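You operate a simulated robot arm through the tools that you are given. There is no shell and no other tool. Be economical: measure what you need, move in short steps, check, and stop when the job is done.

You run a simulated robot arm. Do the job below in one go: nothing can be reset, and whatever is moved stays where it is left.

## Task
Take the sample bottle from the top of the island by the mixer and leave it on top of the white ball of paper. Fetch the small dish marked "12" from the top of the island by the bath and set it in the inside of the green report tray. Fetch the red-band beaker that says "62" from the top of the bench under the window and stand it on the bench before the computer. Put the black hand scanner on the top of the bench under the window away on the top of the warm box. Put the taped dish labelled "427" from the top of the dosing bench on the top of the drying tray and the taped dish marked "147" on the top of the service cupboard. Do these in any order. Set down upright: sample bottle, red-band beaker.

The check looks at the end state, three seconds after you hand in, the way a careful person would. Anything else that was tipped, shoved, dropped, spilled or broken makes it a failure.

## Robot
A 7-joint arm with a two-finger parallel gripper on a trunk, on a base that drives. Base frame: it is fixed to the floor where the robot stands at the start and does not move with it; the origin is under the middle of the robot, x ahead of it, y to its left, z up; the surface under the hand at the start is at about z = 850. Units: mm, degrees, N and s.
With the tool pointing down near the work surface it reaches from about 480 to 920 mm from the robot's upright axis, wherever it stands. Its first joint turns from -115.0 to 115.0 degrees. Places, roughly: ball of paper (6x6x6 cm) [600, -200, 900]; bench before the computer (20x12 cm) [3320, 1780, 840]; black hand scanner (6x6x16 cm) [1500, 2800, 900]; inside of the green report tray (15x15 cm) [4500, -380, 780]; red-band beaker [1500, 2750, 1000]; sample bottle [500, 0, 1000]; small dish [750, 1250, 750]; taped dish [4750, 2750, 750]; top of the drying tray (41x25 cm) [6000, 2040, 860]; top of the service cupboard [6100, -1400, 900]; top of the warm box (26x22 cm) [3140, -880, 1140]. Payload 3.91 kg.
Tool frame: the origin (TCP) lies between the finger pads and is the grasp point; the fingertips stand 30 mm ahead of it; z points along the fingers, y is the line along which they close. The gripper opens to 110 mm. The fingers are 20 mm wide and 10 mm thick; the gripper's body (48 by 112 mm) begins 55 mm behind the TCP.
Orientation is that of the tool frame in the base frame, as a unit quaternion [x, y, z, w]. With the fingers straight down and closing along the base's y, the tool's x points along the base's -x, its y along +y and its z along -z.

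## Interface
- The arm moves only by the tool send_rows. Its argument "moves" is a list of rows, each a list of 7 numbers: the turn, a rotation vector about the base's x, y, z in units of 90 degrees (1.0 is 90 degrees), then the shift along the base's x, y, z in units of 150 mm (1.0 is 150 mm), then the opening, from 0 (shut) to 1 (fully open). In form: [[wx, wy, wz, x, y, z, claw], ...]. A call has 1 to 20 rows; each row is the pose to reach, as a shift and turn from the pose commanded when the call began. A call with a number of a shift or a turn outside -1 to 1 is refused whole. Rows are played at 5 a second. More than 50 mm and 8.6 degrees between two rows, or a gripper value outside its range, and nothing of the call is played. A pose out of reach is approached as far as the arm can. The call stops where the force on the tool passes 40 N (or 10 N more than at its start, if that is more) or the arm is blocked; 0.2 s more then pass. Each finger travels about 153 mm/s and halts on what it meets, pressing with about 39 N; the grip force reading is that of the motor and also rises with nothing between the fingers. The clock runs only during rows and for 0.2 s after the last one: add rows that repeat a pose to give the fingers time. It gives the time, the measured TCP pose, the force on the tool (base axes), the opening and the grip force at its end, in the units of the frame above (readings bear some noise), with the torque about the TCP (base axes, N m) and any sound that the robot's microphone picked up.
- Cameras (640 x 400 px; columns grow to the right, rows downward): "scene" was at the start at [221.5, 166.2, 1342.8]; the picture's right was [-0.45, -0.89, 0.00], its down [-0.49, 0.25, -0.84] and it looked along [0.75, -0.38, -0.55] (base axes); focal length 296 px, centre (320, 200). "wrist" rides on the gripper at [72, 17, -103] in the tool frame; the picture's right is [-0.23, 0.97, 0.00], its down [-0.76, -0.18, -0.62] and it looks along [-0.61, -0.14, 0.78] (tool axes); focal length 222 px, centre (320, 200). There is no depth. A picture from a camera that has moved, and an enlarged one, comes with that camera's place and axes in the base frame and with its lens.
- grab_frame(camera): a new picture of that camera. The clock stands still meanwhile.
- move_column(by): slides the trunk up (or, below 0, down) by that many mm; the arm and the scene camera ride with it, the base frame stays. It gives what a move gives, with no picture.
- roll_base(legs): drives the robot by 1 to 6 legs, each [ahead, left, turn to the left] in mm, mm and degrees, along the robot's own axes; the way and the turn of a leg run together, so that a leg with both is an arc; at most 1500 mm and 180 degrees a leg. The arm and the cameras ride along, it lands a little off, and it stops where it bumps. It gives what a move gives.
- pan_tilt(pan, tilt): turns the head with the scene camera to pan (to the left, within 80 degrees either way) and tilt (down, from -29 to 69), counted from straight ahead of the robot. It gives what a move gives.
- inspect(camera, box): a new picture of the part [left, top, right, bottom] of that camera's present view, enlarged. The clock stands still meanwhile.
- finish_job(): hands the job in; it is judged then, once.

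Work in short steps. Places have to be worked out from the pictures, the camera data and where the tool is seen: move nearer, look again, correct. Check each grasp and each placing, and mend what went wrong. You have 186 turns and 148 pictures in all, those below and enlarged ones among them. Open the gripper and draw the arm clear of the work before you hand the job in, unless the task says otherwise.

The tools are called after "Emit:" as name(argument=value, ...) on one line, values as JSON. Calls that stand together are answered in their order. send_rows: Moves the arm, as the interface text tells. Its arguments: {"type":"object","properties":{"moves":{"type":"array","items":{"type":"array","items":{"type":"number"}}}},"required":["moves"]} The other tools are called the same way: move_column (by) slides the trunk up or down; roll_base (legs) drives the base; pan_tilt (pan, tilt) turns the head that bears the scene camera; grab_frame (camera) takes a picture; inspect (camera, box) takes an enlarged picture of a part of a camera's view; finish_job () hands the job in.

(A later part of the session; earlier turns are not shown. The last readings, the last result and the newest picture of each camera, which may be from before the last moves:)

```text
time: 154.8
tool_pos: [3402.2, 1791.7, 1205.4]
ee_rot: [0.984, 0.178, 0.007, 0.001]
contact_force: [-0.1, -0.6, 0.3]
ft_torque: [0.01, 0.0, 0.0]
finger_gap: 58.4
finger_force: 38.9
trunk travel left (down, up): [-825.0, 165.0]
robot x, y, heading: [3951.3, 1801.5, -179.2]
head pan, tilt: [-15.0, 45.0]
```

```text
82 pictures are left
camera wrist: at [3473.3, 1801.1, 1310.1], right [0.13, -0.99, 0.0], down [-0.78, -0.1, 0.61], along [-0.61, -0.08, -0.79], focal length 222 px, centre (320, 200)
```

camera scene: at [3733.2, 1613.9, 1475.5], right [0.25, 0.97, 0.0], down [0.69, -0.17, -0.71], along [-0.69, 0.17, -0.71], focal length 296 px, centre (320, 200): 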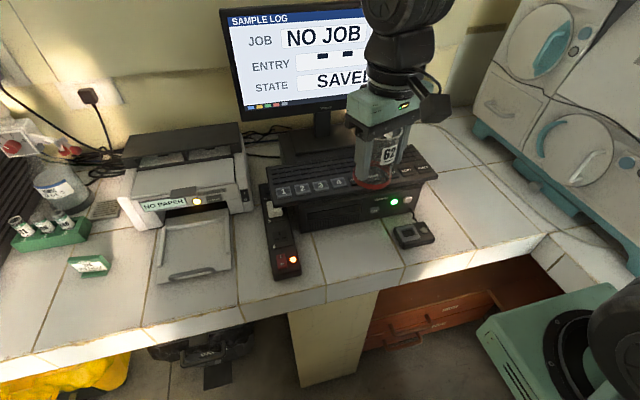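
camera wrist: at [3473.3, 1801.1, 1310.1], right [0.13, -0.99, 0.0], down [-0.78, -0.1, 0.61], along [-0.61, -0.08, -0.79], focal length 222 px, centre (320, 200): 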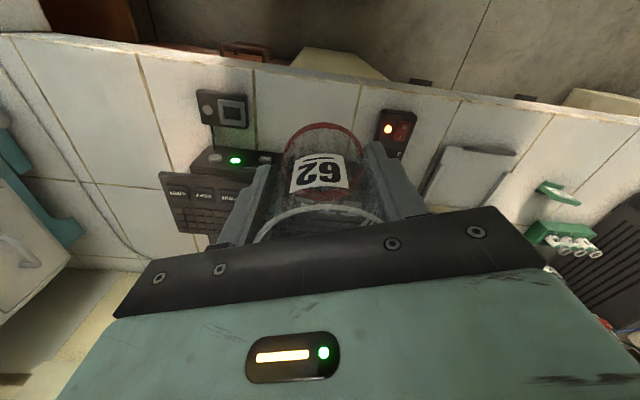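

The clear spot centre is about (3335, 1785). I lower the beaker toward it.

Emit:
send_rows(moves=[[0, 0, 0, -0.15, -0.01, -0.2, 0.4], [0, 0, 0, -0.3, -0.03, -0.45, 0.4], [0, 0, 0, -0.45, -0.04, -0.7, 0.4], [0, 0, 0, -0.45, -0.04, -1, 0.4]])

Emit:
send_rows(moves=[[0, 0, 0, 0, 0, -0.3, 0.4], [0, 0, 0, 0, 0, -0.6, 0.4], [0, 0, 0, 0, 0, -0.8, 0.4], [0, 0, 0, 0, 0, -0.8, 0.4]])

Emit:
grab_frame(camera="scene")

```text
time: 155.8
tool_pos: [3335.3, 1786.3, 1052.5]
ee_rot: [0.984, 0.179, 0.006, 0.001]
contact_force: [0.0, 0.6, -0.4]
ft_torque: [-0.02, 0.02, -0.01]
finger_gap: 58.2
finger_force: 39.2
trunk travel left (down, up): [-825.0, 165.0]
robot x, y, heading: [3953.3, 1794.1, -179.1]
head pan, tilt: [-15.0, 45.0]
```

```text
time: 156.8
tool_pos: [3335.7, 1787.0, 934.1]
ee_rot: [0.984, 0.177, 0.007, 0.002]
contact_force: [-0.7, 0.2, 0.0]
ft_torque: [0.01, 0.02, -0.04]
finger_gap: 58.4
finger_force: 39.2
trunk travel left (down, up): [-825.0, 165.0]
robot x, y, heading: [3950.1, 1801.4, -179.2]
head pan, tilt: [-15.0, 45.0]
```

```text
81 pictures are left
camera scene: at [3733.2, 1614.0, 1475.5], right [0.25, 0.97, 0.0], down [0.69, -0.17, -0.71], along [-0.69, 0.17, -0.71], focal length 296 px, centre (320, 200)
```

scene: 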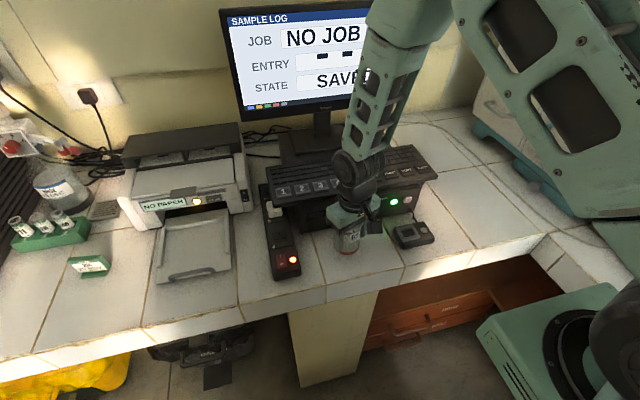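

Well placed over the free area. I lower to near contact and then feel for the bench.

Emit:
send_rows(moves=[[0, 0, 0, 0, 0, -0.15, 0.4], [0, 0, 0, 0, 0, -0.2, 0.4], [0, 0, 0, 0, 0, -0.2, 0.4]])

Emit:
send_rows(moves=[[0, 0, 0, 0, 0, -0.01, 0.4], [0, 0, 0, 0, 0, -0.02, 0.4], [0, 0, 0, 0, 0, -0.02, 0.4]])

```text
time: 157.6
tool_pos: [3335.5, 1785.3, 904.3]
ee_rot: [0.984, 0.178, 0.007, 0.002]
contact_force: [1.0, -0.4, 0.2]
ft_torque: [0.03, 0.0, 0.01]
finger_gap: 58.3
finger_force: 38.7
trunk travel left (down, up): [-825.0, 165.0]
robot x, y, heading: [3951.9, 1801.2, -179.5]
head pan, tilt: [-15.0, 45.0]
```

```text
time: 158.4
tool_pos: [3335.1, 1785.7, 902.2]
ee_rot: [0.984, 0.178, 0.007, 0.001]
contact_force: [0.0, -1.0, 7.4]
ft_torque: [0.05, 0.15, 0.02]
finger_gap: 58.4
finger_force: 38.7
trunk travel left (down, up): [-825.0, 165.0]
robot x, y, heading: [3952.6, 1801.0, -179.7]
head pan, tilt: [-15.0, 45.0]
```

Contact at 7 N. I open the fingers and rise straight up.

Emit:
send_rows(moves=[[0, 0, 0, 0, 0, 0, 0.7], [0, 0, 0, 0, 0, 0, 0.9], [0, 0, 0, 0, 0, 0, 0.95], [0, 0, 0, 0, 0, 0.2, 0.95], [0, 0, 0, 0, 0, 0.5, 0.95], [0, 0, 0, 0, 0, 0.8, 0.95], [0, 0, 0, 0, 0, 1, 0.95]])

Emit:
send_rows(moves=[[0, 0, 0, 0.15, 0, 0.3, 0.95], [0, 0, 0, 0.3, 0, 0.6, 0.95], [0, 0, 0, 0.45, 0, 0.8, 0.95], [0, 0, 0, 0.45, 0, 1, 0.95]])

Emit:
inspect(camera="scene", box=[240, 130, 460, 320])

```text
time: 160.0
tool_pos: [3333.2, 1785.1, 1051.0]
ee_rot: [0.984, 0.179, 0.007, 0.001]
contact_force: [-0.3, 0.3, 0.1]
ft_torque: [0.01, 0.01, 0.0]
finger_gap: 104.5
finger_force: 0.1
trunk travel left (down, up): [-825.0, 165.0]
robot x, y, heading: [3950.0, 1802.4, -179.4]
head pan, tilt: [-15.0, 45.0]
```

```text
refused: row 1 steps farther than a row can; nothing moved
```

```text
2.11 times, centred on (350, 225) of scene
camera zoom: at [3732.9, 1613.9, 1475.4], right [0.25, 0.97, 0.0], down [0.69, -0.17, -0.71], along [-0.69, 0.17, -0.71], focal length 624 px, centre (257, 147)
```

zoom: 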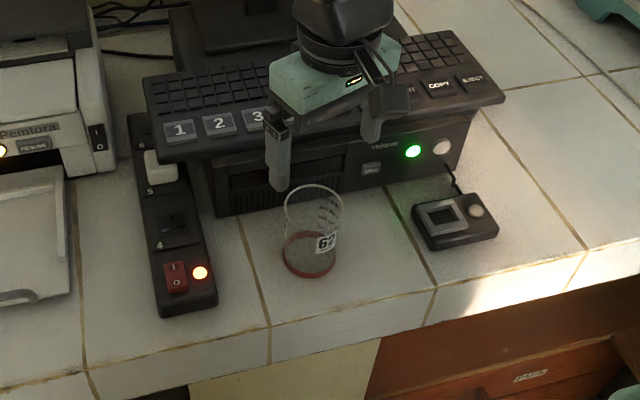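

Beaker "62" stands upright before the computer. Next the taped dishes on the dosing bench; I raise and tuck the arm, then look toward them.

Emit:
send_rows(moves=[[0, 0, 0, 0.1, 0, 0.25, 0.95], [0, 0, 0, 0.2, 0, 0.5, 0.95], [0, 0, 0, 0.35, 0, 0.75, 0.95], [0, 0, 0, 0.45, 0, 1, 0.95]])

Emit:
roll_base(legs=[[0, 0, -89.5]])

Emit:
pan_tilt(pan=-40, tilt=28)

Emit:
grab_frame(camera="scene")

```text
time: 161.0
tool_pos: [3400.9, 1785.1, 1201.3]
ee_rot: [0.984, 0.178, 0.007, 0.002]
contact_force: [-0.2, 0.0, -0.4]
ft_torque: [-0.02, -0.03, 0.0]
finger_gap: 104.5
finger_force: 0.1
trunk travel left (down, up): [-825.0, 165.0]
robot x, y, heading: [3951.3, 1798.6, -179.4]
head pan, tilt: [-15.0, 45.0]
```

```text
time: 165.2
tool_pos: [3926.1, 2349.4, 1201.0]
ee_rot: [0.827, -0.561, 0.004, 0.006]
contact_force: [-0.8, -0.1, -0.3]
ft_torque: [-0.03, 0.02, 0.04]
finger_gap: 104.4
finger_force: 0.1
trunk travel left (down, up): [-825.0, 165.0]
robot x, y, heading: [3952.5, 1800.4, 91.7]
head pan, tilt: [-15.0, 45.0]
```

```text
time: 166.1
tool_pos: [3925.2, 2350.5, 1201.7]
ee_rot: [0.827, -0.562, 0.004, 0.005]
contact_force: [0.2, -0.4, -0.2]
ft_torque: [-0.01, -0.02, -0.01]
finger_gap: 104.6
finger_force: 0.1
trunk travel left (down, up): [-825.0, 165.0]
robot x, y, heading: [3950.7, 1803.3, 91.7]
head pan, tilt: [-40.0, 28.0]
```

```text
79 pictures are left
camera scene: at [3798.4, 2007.8, 1501.2], right [0.79, -0.62, 0.0], down [-0.29, -0.37, -0.88], along [0.54, 0.69, -0.47], focal length 296 px, centre (320, 200)
```

scene: 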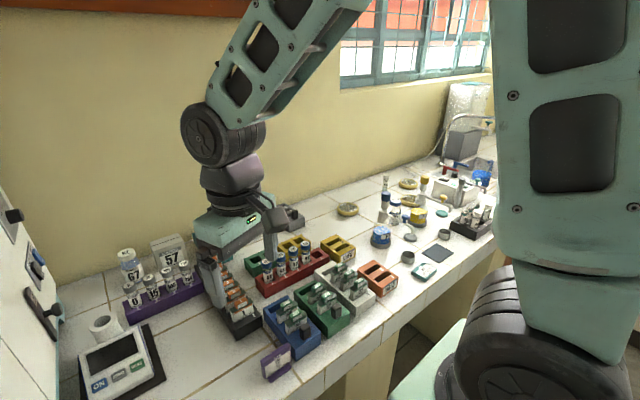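

Dishes are further right along this bench. I slide right 650 mm and look down at them.

Emit:
roll_base(legs=[[-30, -650, -1.5]])

Emit:
pan_tilt(pan=-20, tilt=40)

Emit:
grab_frame(camera="scene")

Emit:
grab_frame(camera="wrist")

```text
time: 169.7
tool_pos: [4596.4, 2330.7, 1201.2]
ee_rot: [0.818, -0.575, 0.003, 0.006]
contact_force: [-0.1, -0.6, 0.2]
ft_torque: [0.04, 0.01, 0.03]
finger_gap: 104.3
finger_force: 0.1
trunk travel left (down, up): [-825.0, 165.0]
robot x, y, heading: [4605.0, 1780.6, 90.0]
head pan, tilt: [-40.0, 28.0]
```

```text
time: 170.5
tool_pos: [4596.0, 2331.5, 1201.2]
ee_rot: [0.818, -0.576, 0.004, 0.006]
contact_force: [1.2, 0.2, 0.4]
ft_torque: [-0.02, 0.01, -0.02]
finger_gap: 104.7
finger_force: 0.1
trunk travel left (down, up): [-825.0, 165.0]
robot x, y, heading: [4603.2, 1780.5, 90.0]
head pan, tilt: [-20.0, 40.0]
```

```text
78 pictures are left
camera scene: at [4428.6, 2003.0, 1482.8], right [0.94, -0.34, 0.0], down [-0.22, -0.6, -0.77], along [0.26, 0.72, -0.64], focal length 296 px, centre (320, 200)
```

scene: 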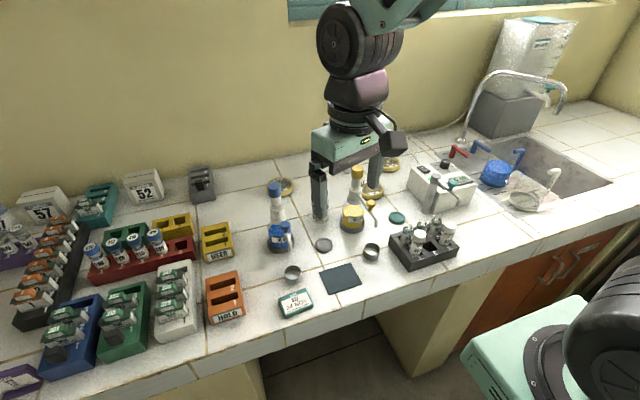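

```text
77 pictures are left
camera wrist: at [4604.8, 2258.0, 1306.1], right [-0.99, -0.11, 0.0], down [-0.09, 0.79, 0.61], along [-0.07, 0.61, -0.79], focal length 222 px, centre (320, 200)
```

wrist: 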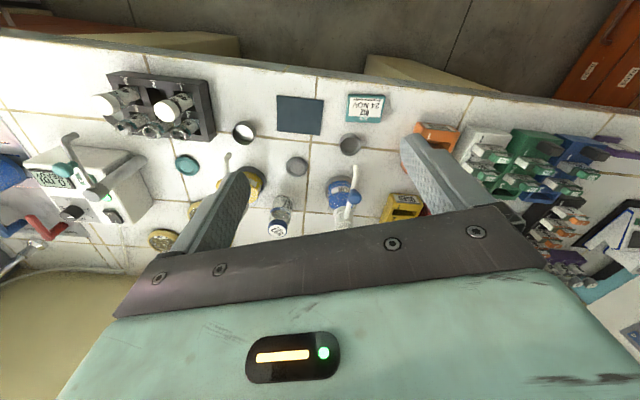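

I enlarge the three yellowish dishes to read their numbers.

Emit:
inspect(camera="scene", box=[260, 145, 410, 240])

Emit:
inspect(camera="wrist", box=[130, 120, 370, 270])

```text
4.21 times, centred on (335, 192) of scene
camera zoom: at [4428.6, 2003.0, 1482.8], right [0.94, -0.34, 0.0], down [-0.22, -0.6, -0.77], along [0.26, 0.72, -0.64], focal length 1248 px, centre (257, 232)
```

zoom: 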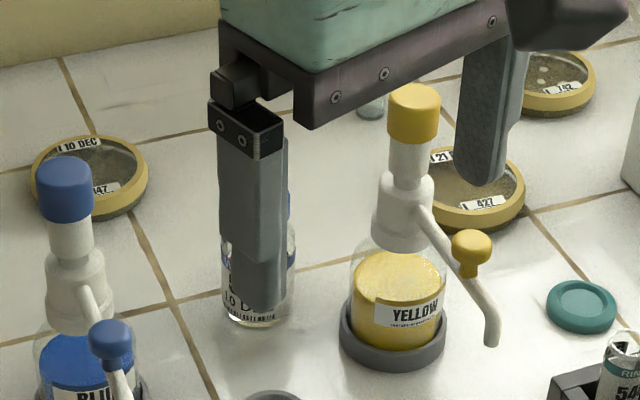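

```text
2.67 times, centred on (250, 195) of wrist
camera zoom: at [4604.8, 2258.0, 1306.1], right [-0.99, -0.11, 0.0], down [-0.09, 0.79, 0.61], along [-0.07, 0.61, -0.79], focal length 592 px, centre (507, 213)
```

zoom: 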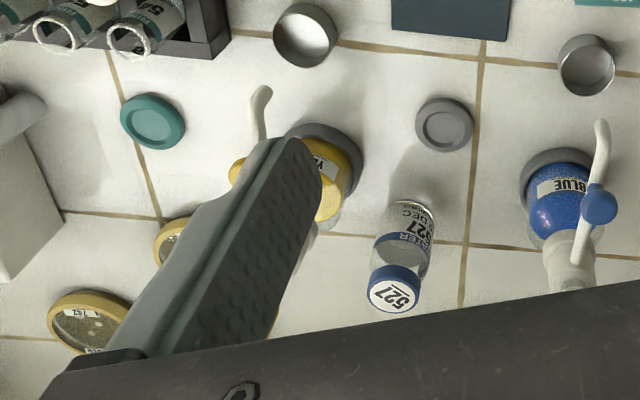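

The middle dish is "427" at about (4859, 2696), ~97 mm wide; the left one shows "?47" and the right "?42". I shift right to face 427 and square the gripper.

Emit:
roll_base(legs=[[60, -255, 0]])

Emit:
send_rows(moves=[[0, 0, -0.07, 0, 0, 0, 1], [0, 0, -0.14, 0, 0.2, 0, 1], [0, 0, -0.2, 0, 0.4, 0, 1], [0, 0, -0.22, 0, 0.7, 0, 1], [0, 0, -0.22, 0, 0.95, 0, 1]])

Emit:
grab_frame(camera="scene")

Emit:
grab_frame(camera="wrist")

```text
time: 172.4
tool_pos: [4847.1, 2389.8, 1202.0]
ee_rot: [0.818, -0.575, 0.004, 0.005]
contact_force: [-0.6, -0.6, 0.0]
ft_torque: [0.01, -0.03, 0.01]
finger_gap: 104.6
finger_force: 0.0
trunk travel left (down, up): [-825.0, 165.0]
robot x, y, heading: [4852.4, 1838.2, 90.1]
head pan, tilt: [-20.0, 40.0]
```

```text
time: 173.6
tool_pos: [4848.7, 2534.5, 1200.4]
ee_rot: [-0.706, 0.708, -0.002, -0.006]
contact_force: [-0.2, -0.1, -0.4]
ft_torque: [0.02, 0.02, -0.01]
finger_gap: 110.2
finger_force: 0.1
trunk travel left (down, up): [-825.0, 165.0]
robot x, y, heading: [4856.1, 1840.2, 90.2]
head pan, tilt: [-20.0, 40.0]
```

```text
74 pictures are left
camera scene: at [4679.5, 2061.8, 1482.8], right [0.94, -0.34, 0.0], down [-0.22, -0.6, -0.77], along [0.26, 0.72, -0.64], focal length 296 px, centre (320, 200)
```

scene: 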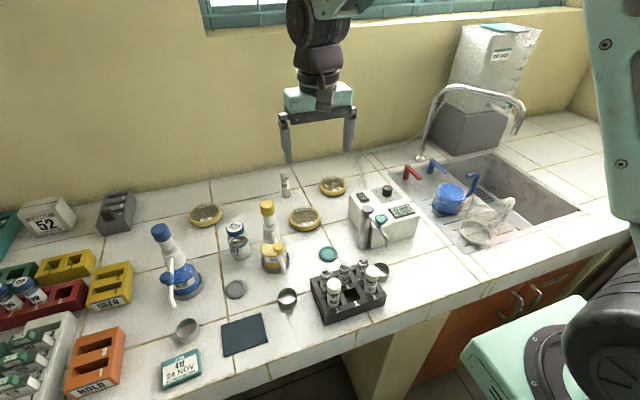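

```text
73 pictures are left
camera wrist: at [4831.4, 2462.8, 1305.0], right [-0.97, 0.23, 0.0], down [0.18, 0.77, 0.61], along [0.14, 0.6, -0.79], focal length 222 px, centre (320, 200)
```

wrist: 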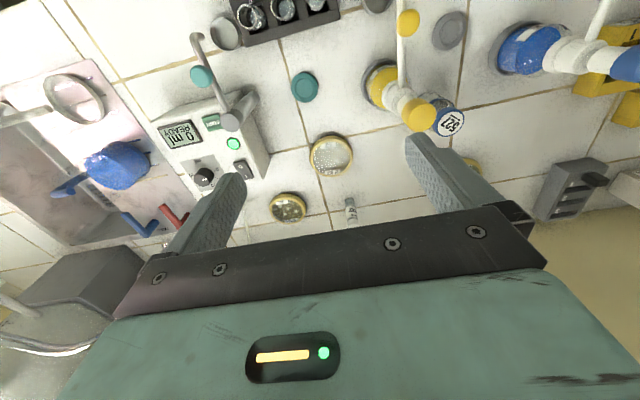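

427 sits at about (4858, 2688). I enlarge the scene view to read all three tapes properly.

Emit:
inspect(camera="scene", box=[180, 170, 350, 245])

Emit:
inspect(camera="wrist", box=[260, 115, 400, 235])

```text
3.76 times, centred on (265, 208) of scene
camera zoom: at [4679.5, 2061.8, 1482.8], right [0.94, -0.34, 0.0], down [-0.22, -0.6, -0.77], along [0.26, 0.72, -0.64], focal length 1116 px, centre (527, 172)
```

zoom: 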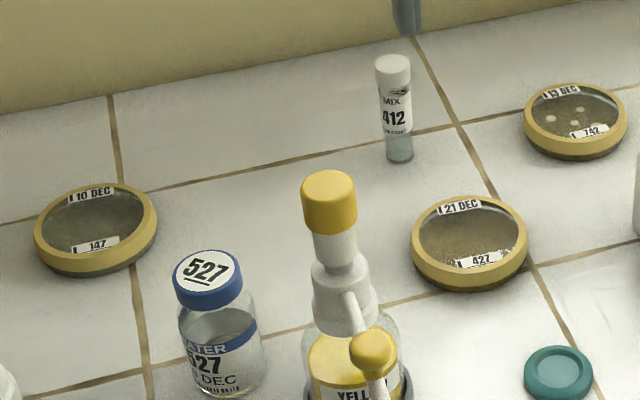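

```text
3.33 times, centred on (330, 175) of wrist
camera zoom: at [4831.4, 2462.8, 1305.0], right [-0.97, 0.23, 0.0], down [0.18, 0.77, 0.61], along [0.14, 0.6, -0.79], focal length 740 px, centre (287, 283)
```

zoom: 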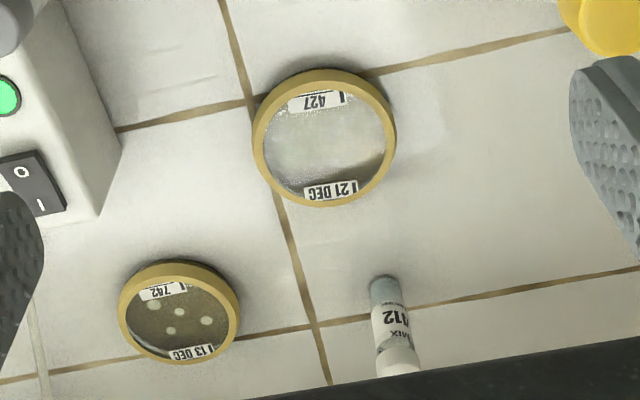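

Labels confirmed: left 147, middle 427, right 742. I move over 427 at safe height and refine.

Emit:
send_rows(moves=[[0, 0, 0, 0.03, 0.3, 0, 1], [0, 0, 0, 0.06, 0.6, -0.05, 1], [0, 0, 0, 0.06, 0.9, -0.1, 1], [0, 0, 0, 0.06, 1, -0.4, 1], [0, 0, 0, 0.06, 1, -0.7, 1], [0, 0, 0, 0.06, 1, -0.9, 1], [0, 0, 0, 0.06, 1, -0.9, 1]])

Emit:
inspect(camera="wrist", box=[220, 40, 420, 240])

Emit:
inspect(camera="scene", box=[240, 120, 380, 260])

```text
time: 175.2
tool_pos: [4856.6, 2683.3, 1065.0]
ee_rot: [-0.707, 0.707, -0.003, -0.006]
contact_force: [0.4, 0.4, -0.2]
ft_torque: [-0.01, 0.01, 0.02]
finger_gap: 109.9
finger_force: 0.0
trunk travel left (down, up): [-825.0, 165.0]
robot x, y, heading: [4856.7, 1839.4, 89.9]
head pan, tilt: [-20.0, 40.0]
```

```text
2.00 times, centred on (320, 140) of wrist
camera zoom: at [4839.5, 2611.6, 1169.6], right [-0.97, 0.23, 0.0], down [0.18, 0.77, 0.61], along [0.14, 0.6, -0.79], focal length 444 px, centre (320, 320)
```

zoom: 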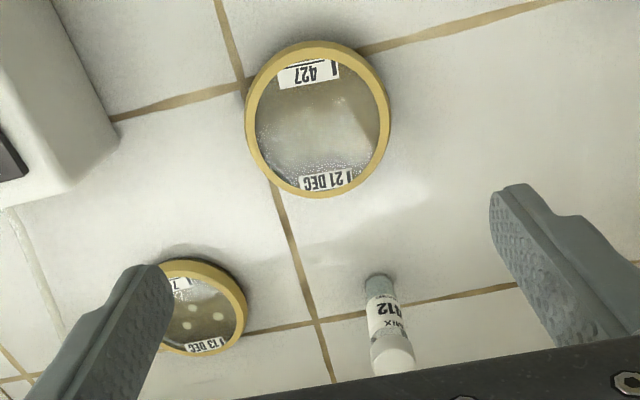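

```text
2.86 times, centred on (310, 190) of scene
camera zoom: at [4679.5, 2062.5, 1482.7], right [0.94, -0.34, 0.0], down [-0.22, -0.6, -0.77], along [0.26, 0.72, -0.64], focal length 847 px, centre (349, 229)
```

zoom: 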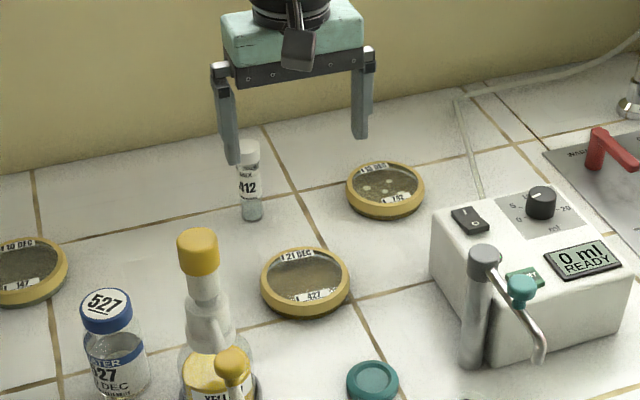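

Aligned within about a millimetre. I descend to z≈900 and check clearance before the last step.

Emit:
send_rows(moves=[[0, 0, 0, 0.003, 0.015, -0.3, 1], [0, 0, 0, 0.003, 0.015, -0.6, 1], [0, 0, 0, 0.003, 0.015, -0.9, 1], [0, 0, 0, 0.003, 0.015, -1, 1], [0, 0, 0, 0.003, 0.015, -1, 1]])

Emit:
grab_frame(camera="wrist")

Emit:
inspect(camera="scene", box=[240, 150, 380, 260])

```text
time: 176.4
tool_pos: [4858.7, 2684.3, 917.5]
ee_rot: [-0.706, 0.708, -0.003, -0.007]
contact_force: [0.3, 0.1, -0.8]
ft_torque: [-0.02, 0.0, -0.01]
finger_gap: 110.3
finger_force: 0.1
trunk travel left (down, up): [-825.0, 165.0]
robot x, y, heading: [4856.0, 1840.4, 89.8]
head pan, tilt: [-20.0, 40.0]
```

```text
68 pictures are left
camera wrist: at [4840.5, 2613.0, 1021.2], right [-0.97, 0.23, 0.0], down [0.18, 0.77, 0.61], along [0.14, 0.6, -0.79], focal length 222 px, centre (320, 200)
```

wrist: 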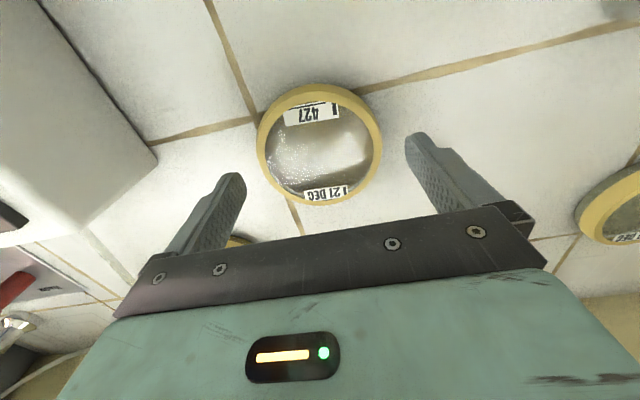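

```text
3.64 times, centred on (310, 205) of scene
camera zoom: at [4679.5, 2062.4, 1482.7], right [0.94, -0.34, 0.0], down [-0.22, -0.6, -0.77], along [0.26, 0.72, -0.64], focal length 1078 px, centre (356, 182)
```

zoom: 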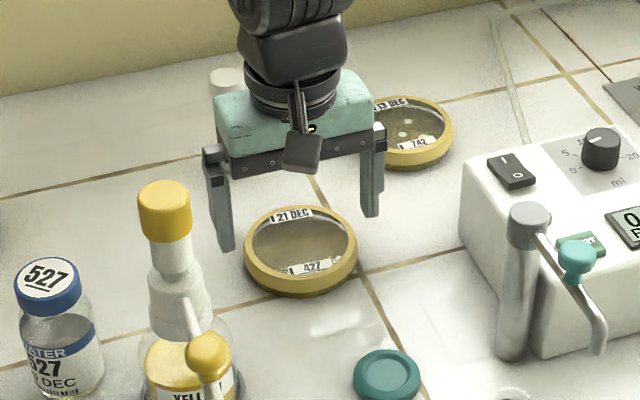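

Dish centre ≈ (4857, 2682). I lower the last 33 mm and close.

Emit:
send_rows(moves=[[0, 0, 0, -0.007, -0.013, -0.1, 1], [0, 0, 0, -0.007, -0.013, -0.2, 1], [0, 0, 0, -0.007, -0.013, -0.225, 1], [0, 0, 0, -0.007, -0.013, -0.225, 0.8], [0, 0, 0, -0.007, -0.013, -0.225, 0.6], [0, 0, 0, -0.007, -0.013, -0.225, 0.6], [0, 0, 0, -0.007, -0.013, -0.225, 0.6]])

```text
time: 178.0
tool_pos: [4855.7, 2682.9, 881.8]
ee_rot: [-0.707, 0.708, -0.003, -0.007]
contact_force: [0.2, 0.4, 1.5]
ft_torque: [-0.03, 0.04, 0.06]
finger_gap: 90.6
finger_force: 38.8
trunk travel left (down, up): [-825.0, 165.0]
robot x, y, heading: [4854.0, 1842.2, 89.9]
head pan, tilt: [-20.0, 40.0]
```

Gripped at 90.6 mm. I lift straight up, then bring the hand back toward the robot.

Emit:
send_rows(moves=[[0, 0, 0, 0, 0, 0.1, 0.6], [0, 0, 0, 0, 0, 0.4, 0.6], [0, 0, 0, 0, 0, 0.7, 0.6], [0, 0, 0, 0, 0, 1, 0.6]])

Emit:
send_rows(moves=[[0, 0, 0, 0, 0, 0.3, 0.6], [0, 0, 0, 0, 0, 0.6, 0.6], [0, 0, 0, 0, -0.1, 0.9, 0.6], [0, 0, 0, 0, -0.4, 1, 0.6], [0, 0, 0, 0, -0.7, 1, 0.6], [0, 0, 0, 0, -1, 1, 0.6]])

Emit:
send_rows(moves=[[0, 0, 0, 0, -0.3, 0, 0.6], [0, 0, 0, 0, -0.6, 0, 0.6], [0, 0, 0, 0, -0.9, 0, 0.6]])

Emit:
pan_tilt(pan=-60, tilt=25)

Emit:
grab_frame(camera="scene")

Emit:
grab_frame(camera="wrist")

```text
time: 179.0
tool_pos: [4852.4, 2682.3, 1030.6]
ee_rot: [-0.706, 0.708, -0.003, -0.006]
contact_force: [-0.2, 0.6, -2.8]
ft_torque: [-0.07, 0.0, 0.03]
finger_gap: 90.4
finger_force: 39.7
trunk travel left (down, up): [-825.0, 165.0]
robot x, y, heading: [4853.7, 1840.2, 89.8]
head pan, tilt: [-20.0, 40.0]
```

```text
time: 180.4
tool_pos: [4854.3, 2529.9, 1182.8]
ee_rot: [-0.706, 0.708, -0.004, -0.006]
contact_force: [0.3, 0.1, -1.5]
ft_torque: [-0.04, 0.0, 0.01]
finger_gap: 90.5
finger_force: 38.8
trunk travel left (down, up): [-825.0, 165.0]
robot x, y, heading: [4855.8, 1840.2, 90.2]
head pan, tilt: [-20.0, 40.0]
```

```text
time: 181.2
tool_pos: [4858.0, 2395.7, 1180.3]
ee_rot: [0.707, -0.707, 0.003, 0.006]
contact_force: [-0.8, 1.1, -1.3]
ft_torque: [-0.07, 0.04, 0.01]
finger_gap: 90.7
finger_force: 39.5
trunk travel left (down, up): [-825.0, 165.0]
robot x, y, heading: [4856.3, 1836.9, 89.9]
head pan, tilt: [-20.0, 40.0]
```

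```text
time: 182.2
tool_pos: [4856.8, 2397.5, 1181.1]
ee_rot: [-0.707, 0.707, -0.002, -0.006]
contact_force: [-0.5, -0.5, -1.7]
ft_torque: [-0.03, -0.01, 0.01]
finger_gap: 90.4
finger_force: 39.1
trunk travel left (down, up): [-825.0, 165.0]
robot x, y, heading: [4857.0, 1834.5, 90.0]
head pan, tilt: [-60.0, 25.0]
```

```text
66 pictures are left
camera scene: at [4730.2, 2028.6, 1506.0], right [0.5, -0.87, 0.0], down [-0.37, -0.21, -0.91], along [0.79, 0.45, -0.42], focal length 296 px, centre (320, 200)
```

scene: 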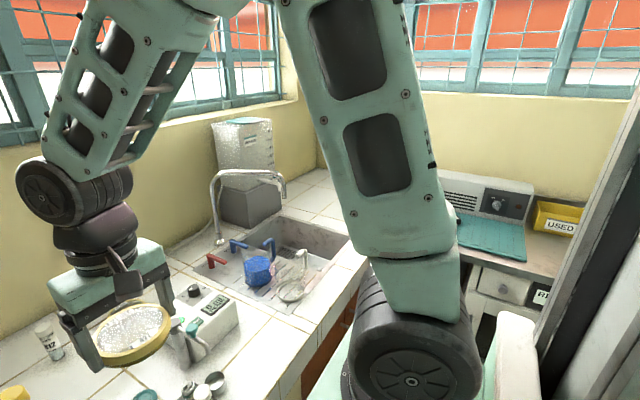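

```text
65 pictures are left
camera wrist: at [4839.6, 2324.9, 1285.9], right [-0.97, 0.23, 0.0], down [0.18, 0.77, 0.61], along [0.14, 0.6, -0.79], focal length 222 px, centre (320, 200)
```

wrist: 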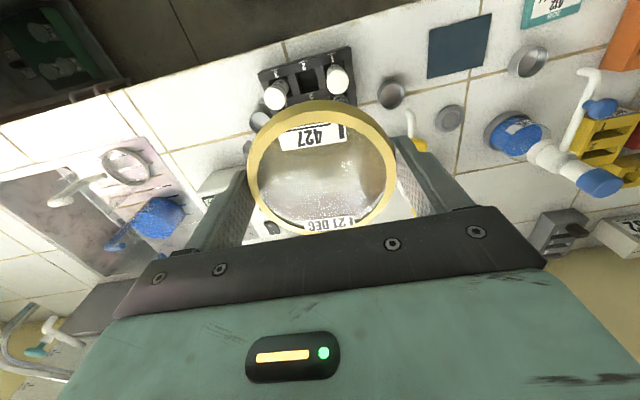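

The teal drying tray is at about (5980, 1960) on the bench to the right. I turn right 90° and approach it.

Emit:
roll_base(legs=[[0, 0, -90], [450, 90, 0]])

Emit:
pan_tilt(pan=-15, tilt=40)

Emit:
grab_frame(camera="scene")

```text
time: 188.8
tool_pos: [5867.0, 1955.6, 1181.9]
ee_rot: [-0.012, 1.0, 0.003, -0.006]
contact_force: [0.0, -0.5, -1.1]
ft_torque: [0.02, 0.04, -0.04]
finger_gap: 90.7
finger_force: 38.6
trunk travel left (down, up): [-825.0, 165.0]
robot x, y, heading: [5309.9, 1943.5, 1.6]
head pan, tilt: [-60.0, 25.0]
```

```text
time: 189.9
tool_pos: [5867.8, 1955.5, 1180.8]
ee_rot: [-0.013, 1.0, 0.003, -0.007]
contact_force: [-0.4, 0.5, -1.4]
ft_torque: [0.03, 0.0, -0.02]
finger_gap: 90.7
finger_force: 39.2
trunk travel left (down, up): [-825.0, 165.0]
robot x, y, heading: [5305.6, 1945.3, 1.7]
head pan, tilt: [-15.0, 40.0]
```

```text
64 pictures are left
camera scene: at [5529.8, 2132.2, 1482.7], right [-0.24, -0.97, 0.0], down [-0.62, 0.15, -0.77], along [0.74, -0.18, -0.64], focal length 296 px, centre (320, 200)
```

scene: 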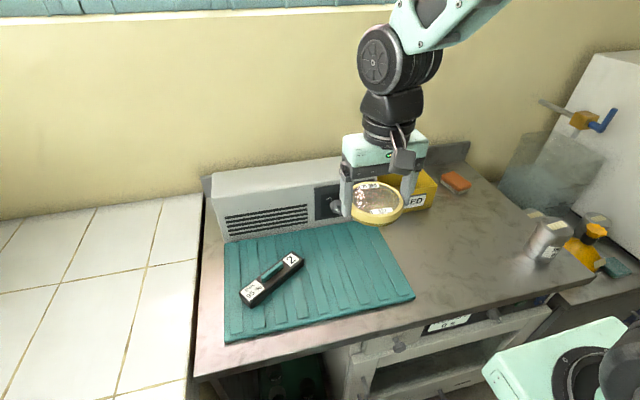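

The tray spans roughly x 5850–6100, y 1845–2255, with a marker on the left half; I'll set the dish at (5975, 1935). Moving over and down.

Emit:
send_rows(moves=[[0, 0, 0, 0.25, -0.05, -0.1, 0.6], [0, 0, 0, 0.5, -0.1, -0.25, 0.6], [0, 0, 0, 0.71, -0.13, -0.45, 0.6], [0, 0, 0, 0.71, -0.13, -0.75, 0.6], [0, 0, 0, 0.71, -0.13, -1, 0.6]])

Emit:
send_rows(moves=[[0, 0, 0, 0, 0, -0.3, 0.6], [0, 0, 0, 0, 0, -0.6, 0.6], [0, 0, 0, 0, 0, -0.75, 0.6], [0, 0, 0, 0, 0, -0.75, 0.6]])

Emit:
inspect(camera="scene", box=[200, 140, 460, 340])

```text
time: 191.1
tool_pos: [5970.9, 1936.6, 1029.3]
ee_rot: [-0.012, 1.0, 0.002, -0.005]
contact_force: [-0.2, 0.4, -1.1]
ft_torque: [0.0, -0.02, -0.01]
finger_gap: 90.6
finger_force: 38.8
trunk travel left (down, up): [-825.0, 165.0]
robot x, y, heading: [5308.6, 1942.5, 1.4]
head pan, tilt: [-15.0, 40.0]
```

```text
time: 192.1
tool_pos: [5973.1, 1936.7, 919.5]
ee_rot: [-0.012, 1.0, 0.002, -0.006]
contact_force: [0.2, -0.4, -1.1]
ft_torque: [0.0, 0.01, 0.01]
finger_gap: 90.6
finger_force: 39.3
trunk travel left (down, up): [-825.0, 165.0]
robot x, y, heading: [5308.6, 1942.8, 1.4]
head pan, tilt: [-15.0, 40.0]
```

```text
2.00 times, centred on (330, 240) of scene
camera zoom: at [5529.9, 2132.3, 1482.7], right [-0.24, -0.97, 0.0], down [-0.62, 0.15, -0.77], along [0.74, -0.18, -0.64], focal length 593 px, centre (300, 120)
```

zoom: 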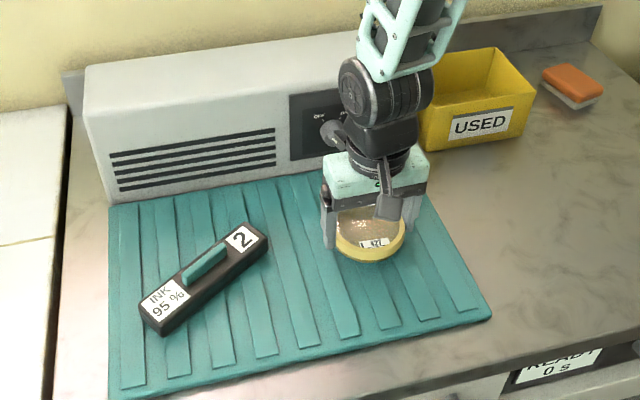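

Well within the tray and clear of the ink marker. I lower in small steps to contact.

Emit:
send_rows(moves=[[0, 0, 0, 0, 0, -0.08, 0.6], [0, 0, 0, 0, 0, -0.13, 0.6], [0, 0, 0, 0, 0, -0.13, 0.6]])

Emit:
send_rows(moves=[[0, 0, 0, 0, 0, -0.015, 0.6], [0, 0, 0, 0, 0, -0.03, 0.6], [0, 0, 0, 0, 0, -0.03, 0.6]])

```text
time: 192.9
tool_pos: [5973.0, 1935.1, 900.8]
ee_rot: [-0.012, 1.0, 0.002, -0.006]
contact_force: [0.4, -0.2, -1.3]
ft_torque: [-0.02, 0.05, -0.03]
finger_gap: 90.6
finger_force: 39.2
trunk travel left (down, up): [-825.0, 165.0]
robot x, y, heading: [5312.6, 1941.9, 1.5]
head pan, tilt: [-15.0, 40.0]
```

```text
time: 193.7
tool_pos: [5972.8, 1936.6, 894.8]
ee_rot: [-0.012, 1.0, 0.003, -0.005]
contact_force: [-1.2, 2.0, 22.7]
ft_torque: [-0.03, -0.11, 0.38]
finger_gap: 90.5
finger_force: 38.7
trunk travel left (down, up): [-825.0, 165.0]
robot x, y, heading: [5306.3, 1945.3, 1.5]
head pan, tilt: [-15.0, 40.0]
```

Contact made; I relax 1.5 mm, release and rise.

Emit:
send_rows(moves=[[0, 0, 0, 0, 0, 0.012, 0.6], [0, 0, 0, 0, 0, 0.012, 0.9], [0, 0, 0, 0, 0, 0.012, 1], [0, 0, 0, 0, 0, 0.012, 1], [0, 0, 0, 0, 0, 0.2, 1], [0, 0, 0, 0, 0, 0.5, 1], [0, 0, 0, 0, 0, 0.8, 1], [0, 0, 0, 0, 0, 1, 1]])

Emit:
send_rows(moves=[[0, 0, 0, -0.15, 0, 0.25, 1], [0, 0, 0, -0.3, 0, 0.5, 1], [0, 0, 0, -0.5, 0, 0.75, 1], [0, 0, 0, -0.7, 0, 1, 1]])

Emit:
inspect(camera="scene", box=[200, 140, 460, 340])

```text
time: 195.5
tool_pos: [5972.4, 1933.1, 1043.5]
ee_rot: [-0.013, 1.0, 0.003, -0.007]
contact_force: [0.3, 0.3, -0.2]
ft_torque: [-0.02, 0.01, 0.0]
finger_gap: 110.1
finger_force: 0.0
trunk travel left (down, up): [-825.0, 165.0]
robot x, y, heading: [5311.5, 1941.5, 1.6]
head pan, tilt: [-15.0, 40.0]
```

```text
time: 196.5
tool_pos: [5867.9, 1936.5, 1194.1]
ee_rot: [-0.012, 1.0, 0.002, -0.006]
contact_force: [1.6, 1.0, -0.7]
ft_torque: [-0.05, 0.07, 0.02]
finger_gap: 109.7
finger_force: 0.0
trunk travel left (down, up): [-825.0, 165.0]
robot x, y, heading: [5313.6, 1941.4, 1.2]
head pan, tilt: [-15.0, 40.0]
```

```text
2.00 times, centred on (330, 240) of scene
camera zoom: at [5530.6, 2132.4, 1482.5], right [-0.24, -0.97, 0.0], down [-0.63, 0.15, -0.77], along [0.74, -0.18, -0.64], focal length 593 px, centre (300, 120)
```

zoom: 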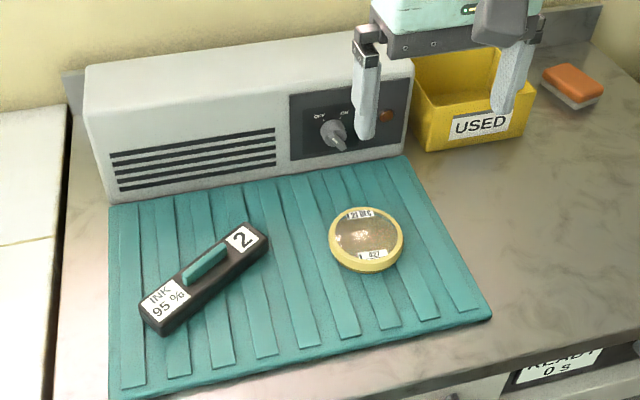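

Dish 427 is on the tray. Next 147 at about (4575, 2810): I back up, turn left to face it, and look.

Emit:
roll_base(legs=[[-735, -125, 0], [0, 0, 88.6]])

Emit:
pan_tilt(pan=-15, tilt=35)

Emit:
grab_frame(camera="scene")

```text
time: 204.3
tool_pos: [4602.2, 2355.0, 1193.6]
ee_rot: [0.709, -0.705, 0.003, 0.006]
contact_force: [-0.2, 0.2, 0.5]
ft_torque: [0.01, 0.01, -0.01]
finger_gap: 109.6
finger_force: 0.1
trunk travel left (down, up): [-825.0, 165.0]
robot x, y, heading: [4586.1, 1799.8, 90.3]
head pan, tilt: [-15.0, 40.0]
```

```text
time: 205.0
tool_pos: [4602.7, 2354.6, 1193.9]
ee_rot: [0.709, -0.705, 0.002, 0.006]
contact_force: [0.4, 0.5, 0.1]
ft_torque: [-0.01, -0.05, 0.02]
finger_gap: 110.0
finger_force: 0.1
trunk travel left (down, up): [-825.0, 165.0]
robot x, y, heading: [4591.0, 1797.8, 90.2]
head pan, tilt: [-15.0, 35.0]
```

```text
61 pictures are left
camera scene: at [4403.1, 2024.8, 1490.3], right [0.97, -0.25, 0.0], down [-0.14, -0.56, -0.82], along [0.21, 0.79, -0.57], focal length 296 px, centre (320, 200)
```

scene: 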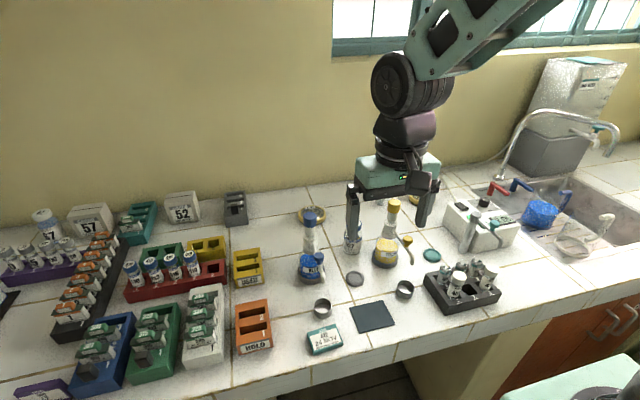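

Dish 147 confirmed at about (4580, 2811), behind the blue dispenser (top z≈1061). I move ahead 110 mm and bring the hand over at safe height.

Emit:
roll_base(legs=[[110, 0, 0]])

Emit:
send_rows(moves=[[0, 0, 0, -0.05, 0.3, 0, 1], [0, 0, 0, -0.1, 0.6, 0, 1], [0, 0, 0, -0.13, 0.9, 0, 1], [0, 0, 0, -0.13, 1, 0, 1]])

Emit:
grab_frame(camera="wrist")

```text
time: 206.2
tool_pos: [4601.6, 2466.9, 1193.5]
ee_rot: [0.71, -0.704, 0.003, 0.006]
contact_force: [-0.2, -0.1, 0.1]
ft_torque: [0.02, 0.03, 0.04]
finger_gap: 110.1
finger_force: 0.1
trunk travel left (down, up): [-825.0, 165.0]
robot x, y, heading: [4585.5, 1908.7, 90.2]
head pan, tilt: [-15.0, 35.0]
```

```text
time: 207.2
tool_pos: [4583.9, 2617.9, 1193.8]
ee_rot: [0.71, -0.704, 0.002, 0.007]
contact_force: [-0.5, -0.3, 0.9]
ft_torque: [0.03, -0.01, 0.0]
finger_gap: 110.2
finger_force: 0.1
trunk travel left (down, up): [-825.0, 165.0]
robot x, y, heading: [4587.5, 1911.3, 90.5]
head pan, tilt: [-15.0, 35.0]
```

```text
60 pictures are left
camera wrist: at [4566.5, 2546.7, 1297.5], right [-0.98, 0.22, 0.0], down [0.17, 0.77, 0.61], along [0.13, 0.6, -0.79], focal length 222 px, centre (320, 200)
```

wrist: 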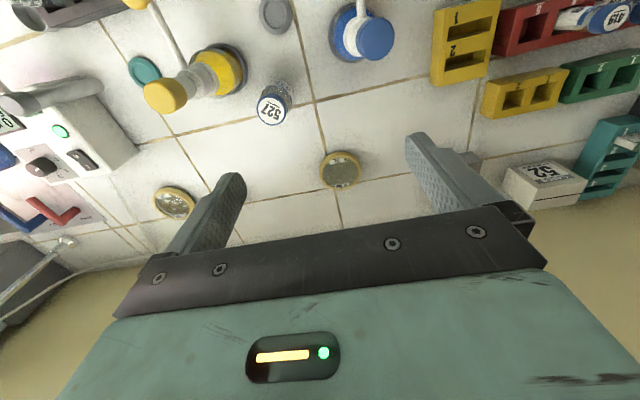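

Dish centre ≈ (4577, 2805). I move over it and descend to z≈1060 for refinement.

Emit:
send_rows(moves=[[0, 0, 0, -0.02, 0.3, 0, 1], [0, 0, 0, -0.045, 0.6, 0, 1], [0, 0, 0, -0.045, 0.9, -0.05, 1], [0, 0, 0, -0.045, 1, -0.3, 1], [0, 0, 0, -0.045, 1, -0.6, 1], [0, 0, 0, -0.045, 1, -0.6, 1]])

Emit:
send_rows(moves=[[0, 0, 0, 0, 0.23, -0.1, 1], [0, 0, 0, 0, 0.23, -0.35, 1], [0, 0, 0, 0, 0.23, -0.35, 1]])

Emit:
inspect(camera="wrist", box=[220, 40, 420, 240])

Emit:
inspect(camera="scene", box=[230, 60, 450, 250])

```text
time: 208.6
tool_pos: [4573.9, 2767.4, 1102.2]
ee_rot: [0.71, -0.705, 0.002, 0.006]
contact_force: [-0.4, -0.1, -0.8]
ft_torque: [-0.03, 0.03, 0.05]
finger_gap: 110.2
finger_force: 0.0
trunk travel left (down, up): [-825.0, 165.0]
robot x, y, heading: [4589.0, 1906.7, 90.4]
head pan, tilt: [-15.0, 35.0]
```

```text
time: 209.4
tool_pos: [4575.2, 2801.2, 1052.5]
ee_rot: [0.71, -0.704, 0.003, 0.006]
contact_force: [-0.4, 0.1, -0.2]
ft_torque: [0.0, -0.01, -0.01]
finger_gap: 110.0
finger_force: 0.1
trunk travel left (down, up): [-825.0, 165.0]
robot x, y, heading: [4587.2, 1908.5, 90.5]
head pan, tilt: [-15.0, 35.0]
```

```text
2.00 times, centred on (320, 140) of wrist
camera zoom: at [4558.6, 2730.1, 1156.3], right [-0.98, 0.22, 0.0], down [0.17, 0.77, 0.61], along [0.13, 0.6, -0.79], focal length 444 px, centre (320, 320)
```

zoom: 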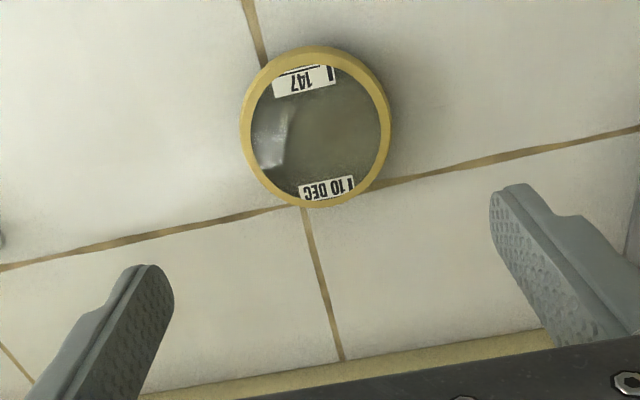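

```text
2.11 times, centred on (340, 155) of scene
camera zoom: at [4402.2, 2136.5, 1490.3], right [0.97, -0.25, 0.0], down [-0.14, -0.56, -0.82], along [0.21, 0.79, -0.57], focal length 624 px, centre (278, 295)
```

zoom: 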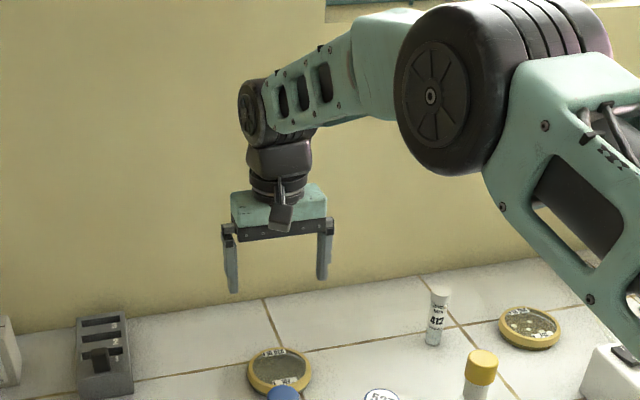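

Aligned to within 2 mm. I descend most of the way and check forces.

Emit:
send_rows(moves=[[0, 0, 0, 0.013, 0.005, -0.25, 1], [0, 0, 0, 0.013, 0.005, -0.5, 1], [0, 0, 0, 0.013, 0.005, -0.75, 1], [0, 0, 0, 0.013, 0.005, -0.95, 1], [0, 0, 0, 0.013, 0.005, -0.95, 1]])

Emit:
grab_frame(camera="wrist")

Emit:
grab_frame(camera="scene")

```text
time: 210.6
tool_pos: [4575.6, 2803.3, 906.4]
ee_rot: [0.71, -0.705, 0.003, 0.006]
contact_force: [-0.1, 0.5, -0.3]
ft_torque: [-0.05, -0.01, -0.02]
finger_gap: 109.9
finger_force: 0.0
trunk travel left (down, up): [-825.0, 165.0]
robot x, y, heading: [4587.1, 1907.6, 90.1]
head pan, tilt: [-15.0, 35.0]
```

```text
57 pictures are left
camera wrist: at [4559.9, 2730.6, 1012.2], right [-0.98, 0.22, 0.0], down [0.17, 0.77, 0.61], along [0.13, 0.6, -0.79], focal length 222 px, centre (320, 200)
```

wrist: 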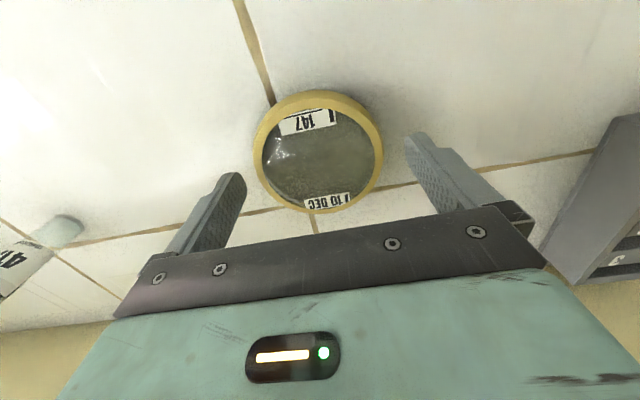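

```text
56 pictures are left
camera scene: at [4402.2, 2136.5, 1490.3], right [0.97, -0.25, 0.0], down [-0.14, -0.56, -0.82], along [0.21, 0.79, -0.57], focal length 296 px, centre (320, 200)
```

scene: 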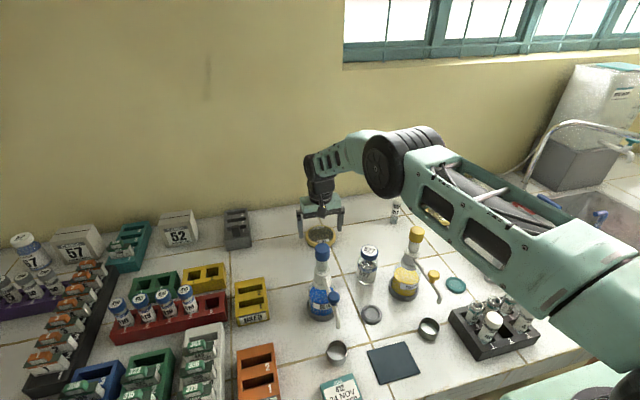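

Clearances look fine. I lower the last 24 mm and close on the dish.

Emit:
send_rows(moves=[[0, 0, 0, 0.003, -0.015, -0.08, 1], [0, 0, 0, 0.003, -0.015, -0.155, 1], [0, 0, 0, 0.003, -0.015, -0.155, 1], [0, 0, 0, 0.003, -0.015, -0.155, 0.8], [0, 0, 0, 0.003, -0.015, -0.155, 0.6], [0, 0, 0, 0.003, -0.015, -0.155, 0.6], [0, 0, 0, 0.003, -0.015, -0.155, 0.6]])

```text
time: 212.2
tool_pos: [4577.9, 2799.5, 885.3]
ee_rot: [0.71, -0.704, 0.003, 0.006]
contact_force: [0.7, 0.0, 0.0]
ft_torque: [0.03, -0.12, 0.01]
finger_gap: 90.8
finger_force: 38.8
trunk travel left (down, up): [-825.0, 165.0]
robot x, y, heading: [4589.0, 1907.5, 90.3]
head pan, tilt: [-15.0, 35.0]
```

Gripped at 90.8 mm. I lift straight up 290 mm before pulling back.

Emit:
send_rows(moves=[[0, 0, 0, 0, 0, 0.1, 0.6], [0, 0, 0, 0, 0, 0.4, 0.6], [0, 0, 0, 0, 0, 0.7, 0.6], [0, 0, 0, 0, 0, 1, 0.6]])

Emit:
send_rows(moves=[[0, 0, 0, 0, 0, 0.3, 0.6], [0, 0, 0, 0, 0, 0.6, 0.6], [0, 0, 0, 0, 0, 0.9, 0.6], [0, 0, 0, 0, -0.2, 1, 0.6], [0, 0, 0, 0, -0.5, 1, 0.6], [0, 0, 0, 0, -0.8, 1, 0.6], [0, 0, 0, 0, -1, 1, 0.6]])

Emit:
send_rows(moves=[[0, 0, 0, 0, -0.3, 0, 0.6], [0, 0, 0, 0, -0.6, 0, 0.6], [0, 0, 0, 0, -0.9, 0, 0.6], [0, 0, 0, 0, -1, 0, 0.6]])

Emit:
grab_frame(camera="scene")

```text
time: 213.2
tool_pos: [4576.2, 2795.6, 1035.6]
ee_rot: [0.71, -0.704, 0.003, 0.007]
contact_force: [0.1, 0.0, -2.1]
ft_torque: [-0.04, 0.02, -0.01]
finger_gap: 90.9
finger_force: 39.4
trunk travel left (down, up): [-825.0, 165.0]
robot x, y, heading: [4588.2, 1910.7, 90.7]
head pan, tilt: [-15.0, 35.0]
```

```text
time: 214.8
tool_pos: [4575.4, 2652.0, 1185.8]
ee_rot: [0.71, -0.704, 0.003, 0.007]
contact_force: [0.2, -0.5, -1.4]
ft_torque: [0.0, 0.0, 0.0]
finger_gap: 91.1
finger_force: 39.2
trunk travel left (down, up): [-825.0, 165.0]
robot x, y, heading: [4589.9, 1908.6, 90.6]
head pan, tilt: [-15.0, 35.0]
```

```text
time: 215.8
tool_pos: [4577.1, 2499.1, 1183.1]
ee_rot: [0.71, -0.704, 0.003, 0.007]
contact_force: [-0.7, 0.5, -1.4]
ft_torque: [-0.04, 0.01, 0.01]
finger_gap: 90.7
finger_force: 38.9
trunk travel left (down, up): [-825.0, 165.0]
robot x, y, heading: [4585.4, 1907.6, 90.4]
head pan, tilt: [-15.0, 35.0]
```

```text
55 pictures are left
camera scene: at [4402.1, 2136.7, 1490.2], right [0.97, -0.25, 0.0], down [-0.14, -0.56, -0.82], along [0.21, 0.79, -0.57], focal length 296 px, centre (320, 200)
```

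scene: 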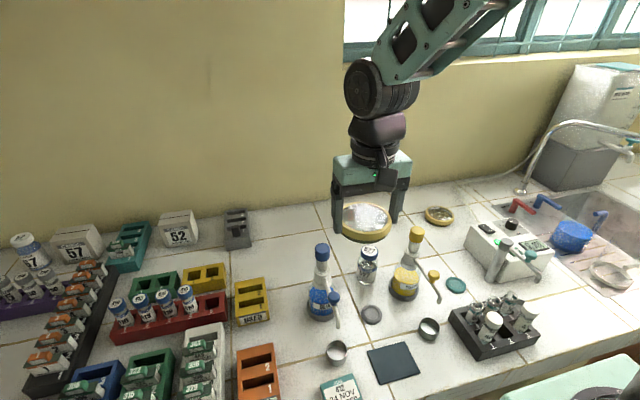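

Dish 147 is in hand. I back off and turn right 180° to look for the way to the service cupboard.

Emit:
roll_base(legs=[[-150, 0, 0], [0, 0, -179.5]])

Emit:
pan_tilt(pan=20, tilt=25)

Emit:
grab_frame(camera="scene")

```text
time: 224.6
tool_pos: [4568.0, 1171.5, 1183.9]
ee_rot: [0.72, 0.694, 0.007, -0.002]
contact_force: [0.0, -0.8, -1.3]
ft_torque: [0.04, 0.0, -0.01]
finger_gap: 91.1
finger_force: 39.4
trunk travel left (down, up): [-825.0, 165.0]
robot x, y, heading: [4583.4, 1760.8, -92.3]
head pan, tilt: [-15.0, 35.0]
```

```text
time: 225.6
tool_pos: [4568.3, 1171.4, 1183.4]
ee_rot: [0.721, 0.693, 0.007, -0.004]
contact_force: [-0.3, -0.4, -1.2]
ft_torque: [0.08, -0.03, -0.01]
finger_gap: 90.7
finger_force: 38.8
trunk travel left (down, up): [-825.0, 165.0]
robot x, y, heading: [4586.5, 1764.0, -92.3]
head pan, tilt: [20.0, 25.0]
```

```text
54 pictures are left
camera scene: at [4814.4, 1524.1, 1506.0], right [-0.95, -0.3, 0.0], down [-0.13, 0.4, -0.91], along [0.28, -0.86, -0.42], focal length 296 px, centre (320, 200)
```

scene: 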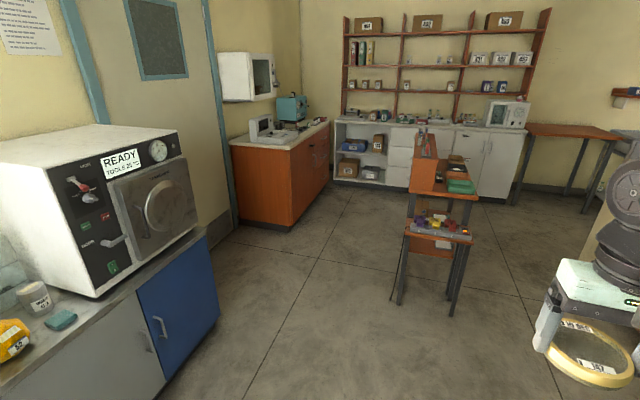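

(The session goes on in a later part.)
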